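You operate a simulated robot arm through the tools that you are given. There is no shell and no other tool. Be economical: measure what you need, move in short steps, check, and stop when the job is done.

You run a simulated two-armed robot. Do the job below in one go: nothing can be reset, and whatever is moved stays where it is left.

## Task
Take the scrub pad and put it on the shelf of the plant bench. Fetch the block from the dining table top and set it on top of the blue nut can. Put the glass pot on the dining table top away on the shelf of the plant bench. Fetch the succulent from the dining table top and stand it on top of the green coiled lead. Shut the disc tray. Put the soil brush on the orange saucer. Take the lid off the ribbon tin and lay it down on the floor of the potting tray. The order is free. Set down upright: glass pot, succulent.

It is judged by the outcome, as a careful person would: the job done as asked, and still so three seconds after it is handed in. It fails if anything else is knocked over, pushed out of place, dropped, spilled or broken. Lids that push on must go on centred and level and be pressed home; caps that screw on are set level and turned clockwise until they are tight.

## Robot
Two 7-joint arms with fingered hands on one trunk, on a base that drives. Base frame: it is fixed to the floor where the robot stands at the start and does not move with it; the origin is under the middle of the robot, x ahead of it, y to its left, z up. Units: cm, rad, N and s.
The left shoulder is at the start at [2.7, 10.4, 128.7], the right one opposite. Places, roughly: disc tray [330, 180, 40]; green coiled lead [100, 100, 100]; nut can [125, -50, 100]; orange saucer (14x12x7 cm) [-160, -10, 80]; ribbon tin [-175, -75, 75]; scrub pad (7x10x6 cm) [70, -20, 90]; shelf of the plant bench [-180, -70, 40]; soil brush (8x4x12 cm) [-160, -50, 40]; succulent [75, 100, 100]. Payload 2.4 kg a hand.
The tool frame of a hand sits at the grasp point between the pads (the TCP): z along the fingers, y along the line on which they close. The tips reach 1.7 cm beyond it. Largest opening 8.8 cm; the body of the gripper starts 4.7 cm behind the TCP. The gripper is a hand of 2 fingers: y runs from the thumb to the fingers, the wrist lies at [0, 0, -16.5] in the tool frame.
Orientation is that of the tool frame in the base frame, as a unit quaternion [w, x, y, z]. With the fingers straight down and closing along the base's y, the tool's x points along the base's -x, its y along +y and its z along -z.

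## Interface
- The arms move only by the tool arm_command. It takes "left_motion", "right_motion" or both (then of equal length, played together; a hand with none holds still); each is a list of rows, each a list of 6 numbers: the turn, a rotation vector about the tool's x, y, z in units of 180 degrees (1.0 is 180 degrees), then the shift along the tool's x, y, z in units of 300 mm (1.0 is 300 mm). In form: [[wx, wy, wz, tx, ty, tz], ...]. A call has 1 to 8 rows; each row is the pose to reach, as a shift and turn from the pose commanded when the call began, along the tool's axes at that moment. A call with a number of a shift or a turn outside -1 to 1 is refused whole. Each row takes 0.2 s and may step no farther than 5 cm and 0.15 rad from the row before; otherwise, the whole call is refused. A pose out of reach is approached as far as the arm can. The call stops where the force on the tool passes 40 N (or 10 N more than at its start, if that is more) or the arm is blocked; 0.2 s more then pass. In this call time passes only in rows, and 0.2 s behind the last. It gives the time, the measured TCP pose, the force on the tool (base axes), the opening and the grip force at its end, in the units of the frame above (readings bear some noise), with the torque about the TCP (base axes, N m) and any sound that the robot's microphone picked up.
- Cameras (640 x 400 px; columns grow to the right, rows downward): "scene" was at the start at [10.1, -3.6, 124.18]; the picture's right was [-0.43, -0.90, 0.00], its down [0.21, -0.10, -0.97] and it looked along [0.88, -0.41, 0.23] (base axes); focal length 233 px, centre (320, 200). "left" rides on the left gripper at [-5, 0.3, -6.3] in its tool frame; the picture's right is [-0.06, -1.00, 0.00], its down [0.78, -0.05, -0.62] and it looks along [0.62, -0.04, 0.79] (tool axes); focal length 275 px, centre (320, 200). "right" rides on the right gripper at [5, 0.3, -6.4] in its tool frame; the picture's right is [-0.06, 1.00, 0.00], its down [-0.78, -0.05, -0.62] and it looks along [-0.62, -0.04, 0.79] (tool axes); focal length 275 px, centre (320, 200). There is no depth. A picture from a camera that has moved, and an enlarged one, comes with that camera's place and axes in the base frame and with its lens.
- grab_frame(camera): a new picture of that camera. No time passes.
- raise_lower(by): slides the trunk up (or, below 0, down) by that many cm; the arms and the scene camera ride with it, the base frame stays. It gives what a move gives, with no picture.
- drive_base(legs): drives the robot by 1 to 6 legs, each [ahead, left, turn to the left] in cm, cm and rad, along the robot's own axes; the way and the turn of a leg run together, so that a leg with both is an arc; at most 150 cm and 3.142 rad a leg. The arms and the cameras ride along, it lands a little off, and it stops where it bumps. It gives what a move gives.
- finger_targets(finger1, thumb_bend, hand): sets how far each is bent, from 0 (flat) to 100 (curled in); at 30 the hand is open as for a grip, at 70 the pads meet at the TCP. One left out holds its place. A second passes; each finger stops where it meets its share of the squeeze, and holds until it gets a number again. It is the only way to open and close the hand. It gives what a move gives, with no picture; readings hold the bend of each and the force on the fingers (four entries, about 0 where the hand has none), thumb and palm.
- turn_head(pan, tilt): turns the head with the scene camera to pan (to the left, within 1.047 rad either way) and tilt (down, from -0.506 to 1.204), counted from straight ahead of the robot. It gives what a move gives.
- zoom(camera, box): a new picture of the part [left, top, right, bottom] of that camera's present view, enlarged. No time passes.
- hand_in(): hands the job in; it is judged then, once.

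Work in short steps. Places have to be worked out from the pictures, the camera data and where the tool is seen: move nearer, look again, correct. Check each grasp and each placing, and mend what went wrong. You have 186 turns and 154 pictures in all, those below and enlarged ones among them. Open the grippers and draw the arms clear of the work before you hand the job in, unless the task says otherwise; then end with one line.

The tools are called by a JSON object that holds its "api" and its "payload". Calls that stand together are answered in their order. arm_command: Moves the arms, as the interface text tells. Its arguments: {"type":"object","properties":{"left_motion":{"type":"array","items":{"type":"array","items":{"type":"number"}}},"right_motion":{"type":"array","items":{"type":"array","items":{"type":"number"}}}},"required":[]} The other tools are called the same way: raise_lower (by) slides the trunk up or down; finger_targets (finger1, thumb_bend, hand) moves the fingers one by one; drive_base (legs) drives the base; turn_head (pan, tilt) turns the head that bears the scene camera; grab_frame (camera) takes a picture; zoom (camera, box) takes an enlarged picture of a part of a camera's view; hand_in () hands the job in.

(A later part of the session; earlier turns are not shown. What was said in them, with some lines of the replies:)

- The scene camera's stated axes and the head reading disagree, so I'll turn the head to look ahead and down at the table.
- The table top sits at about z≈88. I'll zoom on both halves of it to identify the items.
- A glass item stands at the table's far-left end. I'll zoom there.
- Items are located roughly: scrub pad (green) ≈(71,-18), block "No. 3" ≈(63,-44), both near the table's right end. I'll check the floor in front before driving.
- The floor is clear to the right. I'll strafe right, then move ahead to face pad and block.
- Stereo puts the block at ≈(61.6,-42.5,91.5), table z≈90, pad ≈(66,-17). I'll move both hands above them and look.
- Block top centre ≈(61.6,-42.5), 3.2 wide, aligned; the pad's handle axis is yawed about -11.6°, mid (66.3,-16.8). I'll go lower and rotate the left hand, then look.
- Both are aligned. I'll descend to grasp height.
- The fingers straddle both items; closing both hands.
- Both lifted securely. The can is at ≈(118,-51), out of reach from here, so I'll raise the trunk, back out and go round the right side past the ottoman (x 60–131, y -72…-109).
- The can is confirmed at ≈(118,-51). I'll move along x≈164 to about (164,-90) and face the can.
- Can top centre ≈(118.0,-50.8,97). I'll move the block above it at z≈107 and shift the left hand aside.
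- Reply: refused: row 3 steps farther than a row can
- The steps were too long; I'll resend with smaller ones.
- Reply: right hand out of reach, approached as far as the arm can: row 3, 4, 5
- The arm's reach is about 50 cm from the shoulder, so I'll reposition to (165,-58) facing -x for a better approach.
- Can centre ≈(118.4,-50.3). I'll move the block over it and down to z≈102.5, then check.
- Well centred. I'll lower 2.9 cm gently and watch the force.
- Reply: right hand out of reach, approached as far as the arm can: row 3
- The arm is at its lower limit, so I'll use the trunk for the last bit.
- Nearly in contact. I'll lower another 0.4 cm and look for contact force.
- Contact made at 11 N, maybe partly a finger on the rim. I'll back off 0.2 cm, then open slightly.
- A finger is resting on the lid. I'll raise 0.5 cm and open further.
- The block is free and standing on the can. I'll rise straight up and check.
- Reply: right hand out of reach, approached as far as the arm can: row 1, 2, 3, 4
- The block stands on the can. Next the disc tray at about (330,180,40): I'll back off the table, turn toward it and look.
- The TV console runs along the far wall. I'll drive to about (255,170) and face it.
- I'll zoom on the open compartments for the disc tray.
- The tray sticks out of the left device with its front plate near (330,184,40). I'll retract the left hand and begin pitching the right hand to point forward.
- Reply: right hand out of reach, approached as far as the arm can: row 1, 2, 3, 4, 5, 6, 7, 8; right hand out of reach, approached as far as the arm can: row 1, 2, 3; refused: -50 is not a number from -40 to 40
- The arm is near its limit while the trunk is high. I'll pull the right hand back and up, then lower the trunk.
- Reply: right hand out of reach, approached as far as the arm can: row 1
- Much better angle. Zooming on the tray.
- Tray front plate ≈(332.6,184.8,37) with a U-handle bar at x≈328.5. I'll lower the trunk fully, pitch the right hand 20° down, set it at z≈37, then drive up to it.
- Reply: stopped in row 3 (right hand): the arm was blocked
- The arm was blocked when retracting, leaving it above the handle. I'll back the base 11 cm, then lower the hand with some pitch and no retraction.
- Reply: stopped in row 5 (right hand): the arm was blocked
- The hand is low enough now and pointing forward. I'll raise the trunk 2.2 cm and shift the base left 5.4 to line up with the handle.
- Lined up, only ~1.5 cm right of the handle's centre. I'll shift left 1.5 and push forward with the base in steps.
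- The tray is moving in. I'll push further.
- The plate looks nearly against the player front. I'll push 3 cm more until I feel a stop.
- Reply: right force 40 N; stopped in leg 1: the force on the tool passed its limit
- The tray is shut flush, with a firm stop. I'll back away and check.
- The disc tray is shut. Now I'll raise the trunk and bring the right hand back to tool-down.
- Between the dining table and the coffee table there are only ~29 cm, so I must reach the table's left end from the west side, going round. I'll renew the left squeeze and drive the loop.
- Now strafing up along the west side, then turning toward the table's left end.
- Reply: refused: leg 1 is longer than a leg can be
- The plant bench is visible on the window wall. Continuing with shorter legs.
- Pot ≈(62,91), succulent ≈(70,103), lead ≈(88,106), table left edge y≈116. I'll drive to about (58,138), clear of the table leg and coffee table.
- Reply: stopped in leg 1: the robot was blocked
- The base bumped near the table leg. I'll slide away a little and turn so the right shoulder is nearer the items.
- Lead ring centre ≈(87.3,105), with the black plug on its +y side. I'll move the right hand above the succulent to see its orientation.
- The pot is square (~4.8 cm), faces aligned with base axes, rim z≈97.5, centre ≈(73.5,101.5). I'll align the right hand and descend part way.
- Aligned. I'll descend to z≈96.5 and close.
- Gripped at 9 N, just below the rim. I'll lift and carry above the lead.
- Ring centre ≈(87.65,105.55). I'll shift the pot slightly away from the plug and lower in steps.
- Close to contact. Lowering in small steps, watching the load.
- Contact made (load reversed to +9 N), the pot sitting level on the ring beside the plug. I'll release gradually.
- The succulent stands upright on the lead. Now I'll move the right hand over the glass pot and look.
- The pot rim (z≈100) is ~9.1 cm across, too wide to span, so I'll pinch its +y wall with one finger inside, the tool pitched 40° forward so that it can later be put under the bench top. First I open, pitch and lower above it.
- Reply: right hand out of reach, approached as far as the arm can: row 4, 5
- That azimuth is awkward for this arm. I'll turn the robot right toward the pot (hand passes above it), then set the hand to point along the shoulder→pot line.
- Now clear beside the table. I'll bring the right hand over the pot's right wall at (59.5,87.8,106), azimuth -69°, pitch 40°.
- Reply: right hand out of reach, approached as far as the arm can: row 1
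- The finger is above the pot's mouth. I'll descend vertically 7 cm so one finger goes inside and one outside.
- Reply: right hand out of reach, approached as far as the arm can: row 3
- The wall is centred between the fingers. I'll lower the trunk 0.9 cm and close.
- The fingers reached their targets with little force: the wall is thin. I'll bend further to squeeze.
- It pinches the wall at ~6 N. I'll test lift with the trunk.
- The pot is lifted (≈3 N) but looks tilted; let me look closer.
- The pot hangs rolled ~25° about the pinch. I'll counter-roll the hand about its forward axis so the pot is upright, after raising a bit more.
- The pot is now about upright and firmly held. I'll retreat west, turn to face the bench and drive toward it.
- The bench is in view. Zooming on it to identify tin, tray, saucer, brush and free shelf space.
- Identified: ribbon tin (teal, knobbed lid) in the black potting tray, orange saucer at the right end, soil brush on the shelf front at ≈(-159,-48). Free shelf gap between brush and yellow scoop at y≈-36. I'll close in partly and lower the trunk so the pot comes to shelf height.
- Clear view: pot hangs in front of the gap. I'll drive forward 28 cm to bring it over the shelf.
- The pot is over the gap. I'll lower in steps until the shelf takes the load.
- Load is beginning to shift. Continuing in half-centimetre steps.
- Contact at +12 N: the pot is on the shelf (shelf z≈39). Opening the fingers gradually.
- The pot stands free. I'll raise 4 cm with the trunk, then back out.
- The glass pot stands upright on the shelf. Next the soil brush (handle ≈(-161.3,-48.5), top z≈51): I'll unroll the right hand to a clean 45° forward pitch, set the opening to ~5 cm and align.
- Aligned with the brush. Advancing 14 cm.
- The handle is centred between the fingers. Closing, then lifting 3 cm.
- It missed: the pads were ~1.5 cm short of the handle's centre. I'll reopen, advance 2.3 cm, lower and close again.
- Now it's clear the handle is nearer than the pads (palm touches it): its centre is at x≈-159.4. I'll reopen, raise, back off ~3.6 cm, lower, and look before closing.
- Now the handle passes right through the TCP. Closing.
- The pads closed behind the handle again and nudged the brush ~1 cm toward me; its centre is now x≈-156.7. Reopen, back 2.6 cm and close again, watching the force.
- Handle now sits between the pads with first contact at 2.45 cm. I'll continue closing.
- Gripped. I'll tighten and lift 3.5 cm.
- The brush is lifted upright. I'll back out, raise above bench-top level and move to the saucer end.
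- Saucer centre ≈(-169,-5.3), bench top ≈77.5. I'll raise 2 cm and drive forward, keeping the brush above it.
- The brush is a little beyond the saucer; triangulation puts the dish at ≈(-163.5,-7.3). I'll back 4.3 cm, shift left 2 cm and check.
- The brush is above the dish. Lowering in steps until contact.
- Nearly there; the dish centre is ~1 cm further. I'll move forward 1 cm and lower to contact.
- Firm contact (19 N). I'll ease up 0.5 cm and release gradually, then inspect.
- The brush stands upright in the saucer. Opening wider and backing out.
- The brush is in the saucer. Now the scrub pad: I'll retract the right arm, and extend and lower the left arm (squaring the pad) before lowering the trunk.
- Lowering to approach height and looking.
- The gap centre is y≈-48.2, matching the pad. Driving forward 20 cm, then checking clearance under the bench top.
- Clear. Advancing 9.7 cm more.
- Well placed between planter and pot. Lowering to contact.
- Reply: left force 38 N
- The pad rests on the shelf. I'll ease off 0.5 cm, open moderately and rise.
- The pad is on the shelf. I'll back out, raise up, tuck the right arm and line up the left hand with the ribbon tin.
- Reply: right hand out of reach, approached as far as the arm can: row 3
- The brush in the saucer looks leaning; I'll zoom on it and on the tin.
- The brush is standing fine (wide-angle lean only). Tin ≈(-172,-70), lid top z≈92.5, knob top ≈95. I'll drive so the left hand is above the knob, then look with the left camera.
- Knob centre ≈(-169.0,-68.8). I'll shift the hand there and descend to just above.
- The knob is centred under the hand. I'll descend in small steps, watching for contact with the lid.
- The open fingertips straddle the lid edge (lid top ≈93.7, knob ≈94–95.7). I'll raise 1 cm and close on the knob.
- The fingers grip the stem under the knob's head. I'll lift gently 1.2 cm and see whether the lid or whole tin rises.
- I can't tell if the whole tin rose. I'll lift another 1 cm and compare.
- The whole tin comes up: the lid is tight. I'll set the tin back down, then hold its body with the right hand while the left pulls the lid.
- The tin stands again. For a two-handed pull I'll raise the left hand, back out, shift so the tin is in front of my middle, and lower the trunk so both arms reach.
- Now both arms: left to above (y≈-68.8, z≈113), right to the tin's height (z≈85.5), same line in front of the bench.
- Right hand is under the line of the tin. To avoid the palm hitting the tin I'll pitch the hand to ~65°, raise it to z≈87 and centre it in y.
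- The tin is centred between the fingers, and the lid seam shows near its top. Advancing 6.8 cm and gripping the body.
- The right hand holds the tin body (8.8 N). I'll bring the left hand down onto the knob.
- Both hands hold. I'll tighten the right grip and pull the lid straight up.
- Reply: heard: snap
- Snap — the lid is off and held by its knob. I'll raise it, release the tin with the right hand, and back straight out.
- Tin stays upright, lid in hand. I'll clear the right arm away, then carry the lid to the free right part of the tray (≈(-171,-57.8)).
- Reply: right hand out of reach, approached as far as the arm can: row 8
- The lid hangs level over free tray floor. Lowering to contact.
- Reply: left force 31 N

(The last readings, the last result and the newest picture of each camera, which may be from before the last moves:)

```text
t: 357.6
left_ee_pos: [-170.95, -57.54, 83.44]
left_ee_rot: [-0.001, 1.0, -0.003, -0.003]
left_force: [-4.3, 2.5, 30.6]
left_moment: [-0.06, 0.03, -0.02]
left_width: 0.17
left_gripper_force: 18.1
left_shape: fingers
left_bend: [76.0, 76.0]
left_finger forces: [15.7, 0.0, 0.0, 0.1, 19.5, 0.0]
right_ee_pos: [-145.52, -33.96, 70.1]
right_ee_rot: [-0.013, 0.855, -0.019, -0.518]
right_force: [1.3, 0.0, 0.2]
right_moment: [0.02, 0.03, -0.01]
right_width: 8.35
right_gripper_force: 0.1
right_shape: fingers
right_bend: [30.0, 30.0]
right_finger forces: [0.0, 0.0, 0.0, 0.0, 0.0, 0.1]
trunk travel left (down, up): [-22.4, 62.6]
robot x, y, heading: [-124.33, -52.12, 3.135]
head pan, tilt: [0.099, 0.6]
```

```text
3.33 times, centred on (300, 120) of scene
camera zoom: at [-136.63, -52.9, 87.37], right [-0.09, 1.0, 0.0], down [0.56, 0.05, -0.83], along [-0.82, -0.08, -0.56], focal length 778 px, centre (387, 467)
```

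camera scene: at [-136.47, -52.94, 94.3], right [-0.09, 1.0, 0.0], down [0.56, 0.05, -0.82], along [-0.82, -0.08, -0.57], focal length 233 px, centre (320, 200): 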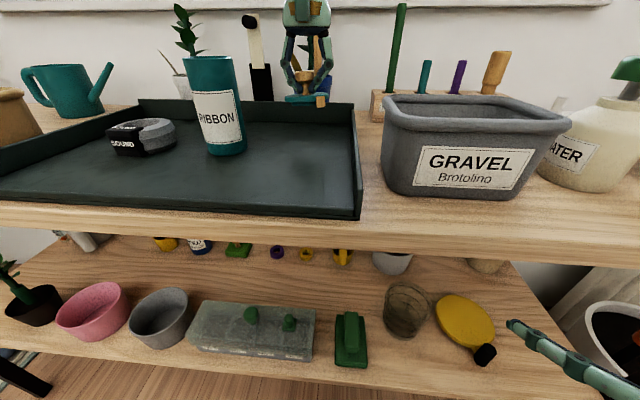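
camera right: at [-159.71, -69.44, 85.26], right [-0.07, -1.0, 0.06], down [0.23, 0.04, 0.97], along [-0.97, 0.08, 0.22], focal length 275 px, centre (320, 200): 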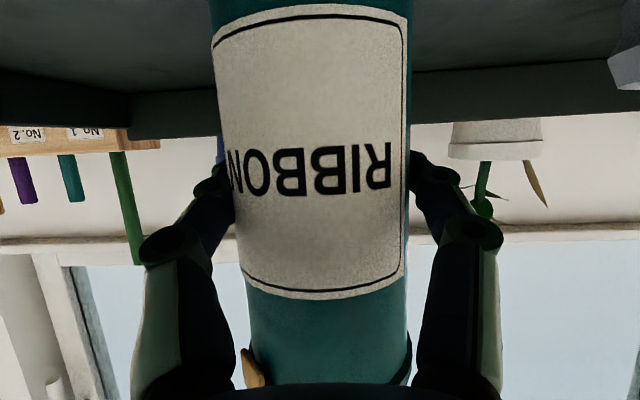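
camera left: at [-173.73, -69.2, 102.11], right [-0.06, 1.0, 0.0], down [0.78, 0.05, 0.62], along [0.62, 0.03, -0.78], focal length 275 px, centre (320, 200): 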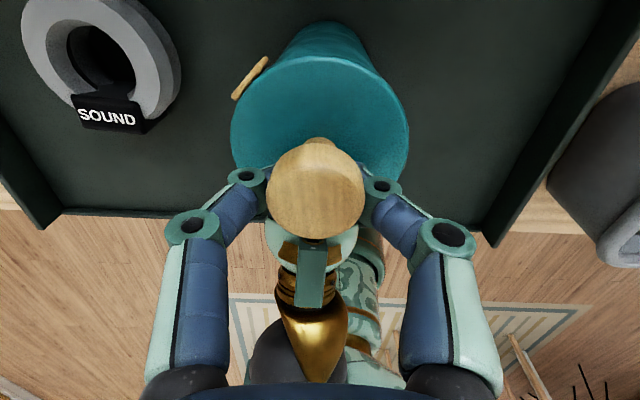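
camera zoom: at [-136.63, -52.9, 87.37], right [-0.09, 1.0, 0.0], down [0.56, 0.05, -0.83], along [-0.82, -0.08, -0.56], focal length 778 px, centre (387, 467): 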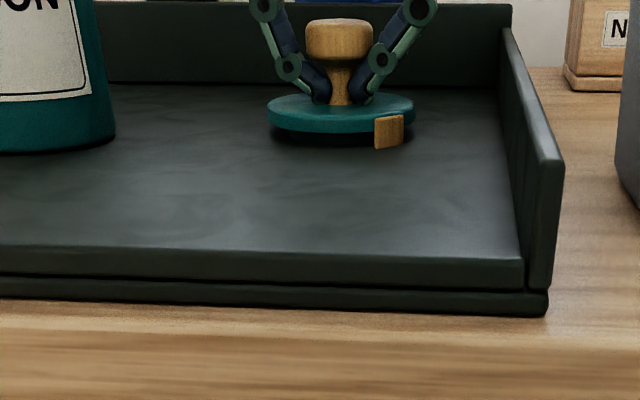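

The lid lies flat on the tray floor. I'll ease up, open and lift away.

{"api": "raise_lower", "payload": {"by": 0.5}}

{"api": "finger_targets", "payload": {"hand": "left", "finger1": 58, "thumb_bend": 58}}

{"api": "finger_targets", "payload": {"hand": "left", "finger1": 46, "thumb_bend": 46}}

{"api": "raise_lower", "payload": {"by": 14}}

{"api": "zoom", "payload": {"camera": "scene", "box": [200, 120, 400, 260]}}

```text
t: 358.1
left_ee_pos: [-170.99, -57.52, 83.51]
left_ee_rot: [0.001, 1.0, -0.004, 0.002]
left_force: [-1.6, 1.6, 10.3]
left_moment: [-0.06, 0.07, -0.03]
left_width: 0.13
left_gripper_force: 10.3
left_shape: fingers
left_bend: [74.0, 74.0]
left_finger forces: [8.8, 0.1, 0.0, 0.0, 11.6, 0.0]
right_ee_pos: [-145.59, -33.82, 70.45]
right_ee_rot: [-0.013, 0.856, -0.02, -0.517]
right_force: [0.3, 0.7, -0.4]
right_moment: [-0.02, -0.02, 0.04]
right_width: 8.38
right_gripper_force: 0.1
right_shape: fingers
right_bend: [30.0, 30.0]
right_finger forces: [0.0, 0.0, 0.0, 0.0, 0.0, 0.0]
trunk travel left (down, up): [-22.9, 62.1]
robot x, y, heading: [-124.18, -52.25, 3.132]
head pan, tilt: [0.099, 0.6]
```

```text
t: 359.1
left_ee_pos: [-170.91, -57.64, 83.71]
left_ee_rot: [-0.001, 1.0, -0.003, 0.0]
left_force: [-0.5, -3.2, 22.4]
left_moment: [-0.07, 0.02, 0.02]
left_width: 0.41
left_gripper_force: 12.2
left_shape: fingers
left_bend: [70.0, 65.0]
left_finger forces: [12.1, 0.0, 0.0, 0.1, 11.7, 0.0]
right_ee_pos: [-145.48, -33.97, 70.54]
right_ee_rot: [-0.014, 0.855, -0.02, -0.517]
right_force: [0.5, -0.7, -0.6]
right_moment: [0.0, 0.01, 0.01]
right_width: 8.35
right_gripper_force: 0.1
right_shape: fingers
right_bend: [30.0, 30.0]
right_finger forces: [0.0, 0.0, 0.0, 0.0, 0.0, 0.0]
trunk travel left (down, up): [-22.9, 62.1]
robot x, y, heading: [-124.42, -51.86, 3.138]
head pan, tilt: [0.099, 0.6]
```

```text
t: 360.1
left_ee_pos: [-170.99, -57.48, 83.6]
left_ee_rot: [0.0, 1.0, -0.003, -0.001]
left_force: [-1.9, -0.8, 32.6]
left_moment: [0.07, 0.05, 0.01]
left_width: 0.95
left_gripper_force: 16.4
left_shape: fingers
left_bend: [67.0, 60.0]
left_finger forces: [12.0, 0.1, 0.0, 0.0, 20.8, 0.0]
right_ee_pos: [-145.38, -33.91, 70.72]
right_ee_rot: [-0.013, 0.855, -0.02, -0.518]
right_force: [-0.3, 0.3, -0.5]
right_moment: [-0.06, 0.01, 0.01]
right_width: 8.35
right_gripper_force: 0.0
right_shape: fingers
right_bend: [30.0, 30.0]
right_finger forces: [0.0, 0.0, 0.1, 0.1, 0.0, 0.1]
trunk travel left (down, up): [-22.9, 62.1]
robot x, y, heading: [-124.39, -52.22, 3.133]
head pan, tilt: [0.099, 0.6]
```

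```text
t: 361.8
left_ee_pos: [-171.1, -57.67, 97.48]
left_ee_rot: [0.001, 1.0, -0.003, 0.001]
left_force: [-0.4, 0.4, -0.3]
left_moment: [0.03, 0.01, -0.02]
left_width: 4.78
left_gripper_force: 0.0
left_shape: fingers
left_bend: [46.0, 46.0]
left_finger forces: [0.0, 0.1, 0.0, 0.0, 0.1, 0.1]
right_ee_pos: [-145.67, -33.9, 84.64]
right_ee_rot: [-0.013, 0.855, -0.02, -0.517]
right_force: [-0.4, -0.3, -0.1]
right_moment: [0.01, -0.01, 0.03]
right_width: 8.37
right_gripper_force: 0.1
right_shape: fingers
right_bend: [30.0, 30.0]
right_finger forces: [0.1, 0.1, 0.0, 0.0, 0.0, 0.1]
trunk travel left (down, up): [-36.9, 48.1]
robot x, y, heading: [-124.53, -52.3, 3.135]
head pan, tilt: [0.099, 0.6]
```

```text
2.86 times, centred on (300, 190) of scene
camera zoom: at [-136.23, -52.94, 101.82], right [-0.09, 1.0, 0.0], down [0.56, 0.05, -0.82], along [-0.82, -0.08, -0.57], focal length 666 px, centre (377, 229)
```

zoom: 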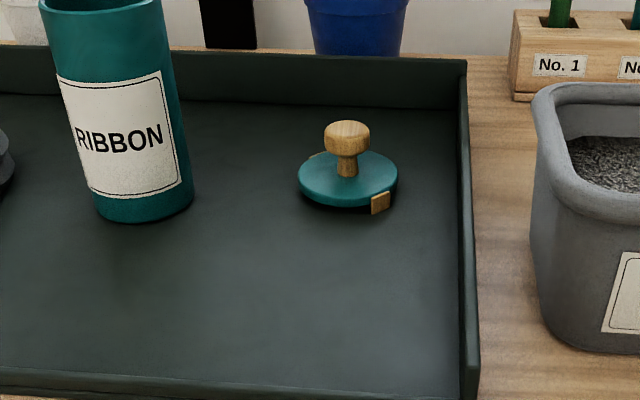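

The lid lies on the tray floor, tin upright. Backing out and taking a final overview of the bench.

{"api": "drive_base", "payload": {"legs": [[-50, 0, 0]]}}

{"api": "finger_targets", "payload": {"hand": "left", "finger1": 30, "thumb_bend": 30}}

{"api": "grab_frame", "payload": {"camera": "scene"}}

{"api": "drive_base", "payload": {"legs": [[0, 0, 3.0]]}}

{"api": "turn_head", "payload": {"pan": 0, "tilt": 0.2}}

{"api": "grab_frame", "payload": {"camera": "scene"}}

```text
t: 364.7
left_ee_pos: [-120.71, -58.04, 97.48]
left_ee_rot: [0.0, 1.0, -0.002, 0.0]
left_force: [-0.4, -0.4, 0.1]
left_moment: [0.0, -0.01, 0.0]
left_width: 4.76
left_gripper_force: 0.1
left_shape: fingers
left_bend: [46.0, 46.0]
left_finger forces: [0.1, 0.0, 0.0, 0.0, 0.0, 0.0]
right_ee_pos: [-95.41, -34.35, 84.52]
right_ee_rot: [-0.013, 0.856, -0.019, -0.517]
right_force: [-0.6, -0.5, -0.4]
right_moment: [0.02, 0.02, -0.01]
right_width: 8.35
right_gripper_force: 0.0
right_shape: fingers
right_bend: [30.0, 30.0]
right_finger forces: [0.0, 0.0, 0.0, 0.1, 0.0, 0.1]
trunk travel left (down, up): [-36.9, 48.1]
robot x, y, heading: [-74.07, -52.26, 3.138]
head pan, tilt: [0.099, 0.6]
```

```text
t: 365.7
left_ee_pos: [-120.79, -58.0, 97.57]
left_ee_rot: [0.002, 1.0, -0.002, 0.001]
left_force: [0.1, -0.5, 0.3]
left_moment: [-0.01, -0.01, 0.01]
left_width: 8.33
left_gripper_force: 0.0
left_shape: fingers
left_bend: [30.0, 30.0]
left_finger forces: [0.0, 0.1, 0.0, 0.1, 0.0, 0.1]
right_ee_pos: [-95.37, -34.35, 84.55]
right_ee_rot: [-0.013, 0.856, -0.019, -0.517]
right_force: [0.2, 0.7, 0.6]
right_moment: [0.02, -0.02, 0.05]
right_width: 8.36
right_gripper_force: 0.0
right_shape: fingers
right_bend: [30.0, 30.0]
right_finger forces: [0.1, 0.0, 0.0, 0.0, 0.0, 0.1]
trunk travel left (down, up): [-36.9, 48.1]
robot x, y, heading: [-73.84, -52.72, 3.132]
head pan, tilt: [0.099, 0.6]
```

```text
8 pictures are left
camera scene: at [-85.97, -53.28, 101.83], right [-0.09, 1.0, 0.0], down [0.56, 0.05, -0.82], along [-0.82, -0.08, -0.57], focal length 233 px, centre (320, 200)
```

scene: 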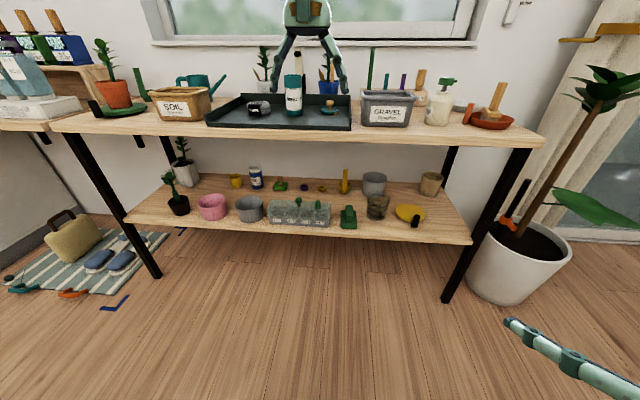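

```text
t: 373.2
left_ee_pos: [-26.92, -52.0, 97.39]
left_ee_rot: [-0.001, 0.059, 0.998, 0.002]
left_force: [0.6, 0.4, 0.5]
left_moment: [-0.01, 0.0, 0.02]
left_width: 8.35
left_gripper_force: 0.0
left_shape: fingers
left_bend: [30.0, 30.0]
left_finger forces: [0.0, 0.0, 0.0, 0.1, 0.0, 0.0]
right_ee_pos: [-54.78, -72.6, 84.44]
right_ee_rot: [0.516, 0.067, 0.853, -0.042]
right_force: [0.6, -0.1, 0.2]
right_moment: [0.04, 0.02, 0.02]
right_width: 8.35
right_gripper_force: 0.1
right_shape: fingers
right_bend: [30.0, 30.0]
right_finger forces: [0.0, 0.0, 0.0, 0.1, 0.0, 0.0]
trunk travel left (down, up): [-36.9, 48.1]
robot x, y, heading: [-74.09, -52.41, -0.122]
head pan, tilt: [0.099, 0.6]
```

```text
t: 374.1
left_ee_pos: [-26.94, -51.91, 97.55]
left_ee_rot: [0.0, 0.058, 0.998, 0.001]
left_force: [0.2, 0.4, 0.4]
left_moment: [0.01, -0.03, -0.03]
left_width: 8.36
left_gripper_force: 0.0
left_shape: fingers
left_bend: [30.0, 30.0]
left_finger forces: [0.0, 0.0, 0.0, 0.0, 0.1, 0.1]
right_ee_pos: [-54.84, -72.65, 84.61]
right_ee_rot: [0.515, 0.068, 0.853, -0.043]
right_force: [-0.3, -0.2, -0.3]
right_moment: [0.01, 0.0, 0.02]
right_width: 8.36
right_gripper_force: 0.1
right_shape: fingers
right_bend: [30.0, 30.0]
right_finger forces: [0.0, 0.0, 0.0, 0.1, 0.0, 0.0]
trunk travel left (down, up): [-36.9, 48.1]
robot x, y, heading: [-74.01, -52.24, -0.116]
head pan, tilt: [0.0, 0.201]
```

```text
7 pictures are left
camera scene: at [-61.76, -53.92, 105.5], right [-0.12, -0.99, 0.0], down [-0.2, 0.02, -0.98], along [0.97, -0.12, -0.2], focal length 233 px, centre (320, 200)
```

scene: 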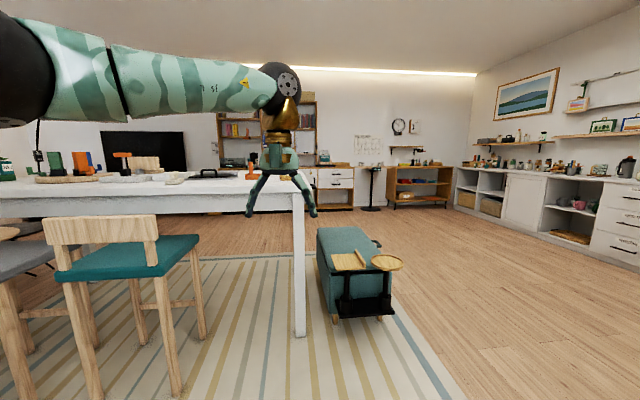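

The hand hides the can; I'll sidestep and zoom to confirm the block and succulent.

{"api": "drive_base", "payload": {"legs": [[0, 30, 0]]}}

{"api": "zoom", "payload": {"camera": "scene", "box": [280, 120, 400, 220]}}

{"api": "zoom", "payload": {"camera": "scene", "box": [0, 120, 160, 220]}}

```text
t: 376.1
left_ee_pos: [-23.33, -22.08, 97.48]
left_ee_rot: [-0.001, 0.059, 0.998, 0.001]
left_force: [-0.1, 0.6, 0.0]
left_moment: [-0.01, -0.04, 0.02]
left_width: 8.35
left_gripper_force: 0.0
left_shape: fingers
left_bend: [30.0, 30.0]
left_finger forces: [0.0, 0.1, 0.0, 0.1, 0.0, 0.0]
right_ee_pos: [-51.33, -42.57, 84.61]
right_ee_rot: [0.516, 0.068, 0.853, -0.043]
right_force: [0.3, 0.5, 0.3]
right_moment: [0.04, 0.0, -0.03]
right_width: 8.35
right_gripper_force: 0.1
right_shape: fingers
right_bend: [30.0, 30.0]
right_finger forces: [0.0, 0.0, 0.1, 0.0, 0.1, 0.0]
trunk travel left (down, up): [-36.9, 48.1]
robot x, y, heading: [-70.33, -22.23, -0.117]
head pan, tilt: [0.0, 0.201]
```

```text
4.00 times, centred on (340, 170) of scene
camera zoom: at [-58.16, -23.84, 105.51], right [-0.12, -0.99, 0.0], down [-0.2, 0.02, -0.98], along [0.97, -0.12, -0.2], focal length 933 px, centre (240, 320)
```

zoom: 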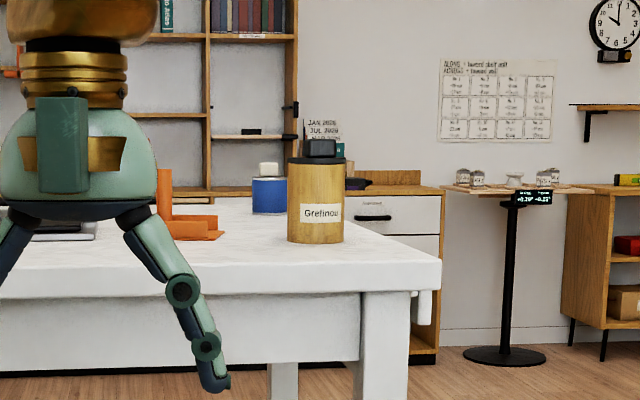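

```text
4.00 times, centred on (80, 170) of scene
camera zoom: at [-58.16, -23.84, 105.51], right [-0.12, -0.99, 0.0], down [-0.2, 0.02, -0.98], along [0.97, -0.12, -0.2], focal length 933 px, centre (1280, 320)
```

zoom: 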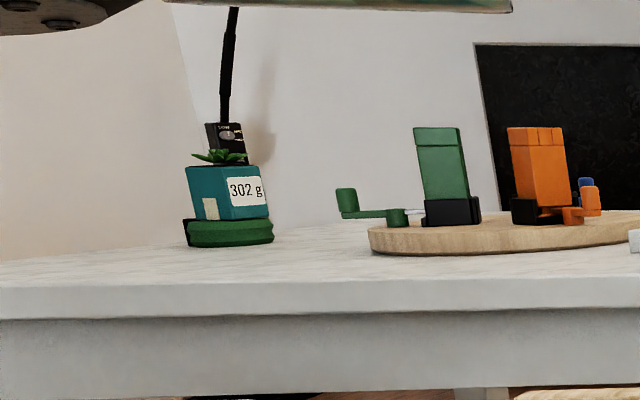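

The block is on the blue can and the succulent stands on the lead. All seven jobs are done, the grippers are open and the arms are clear, so I'm handing in.

{"api": "hand_in", "payload": {}}

```text
The job is handed in.
```

I finished all seven jobs and handed the job in. My last pictures showed everything in place, except the disc tray, last seen just after I shut it.
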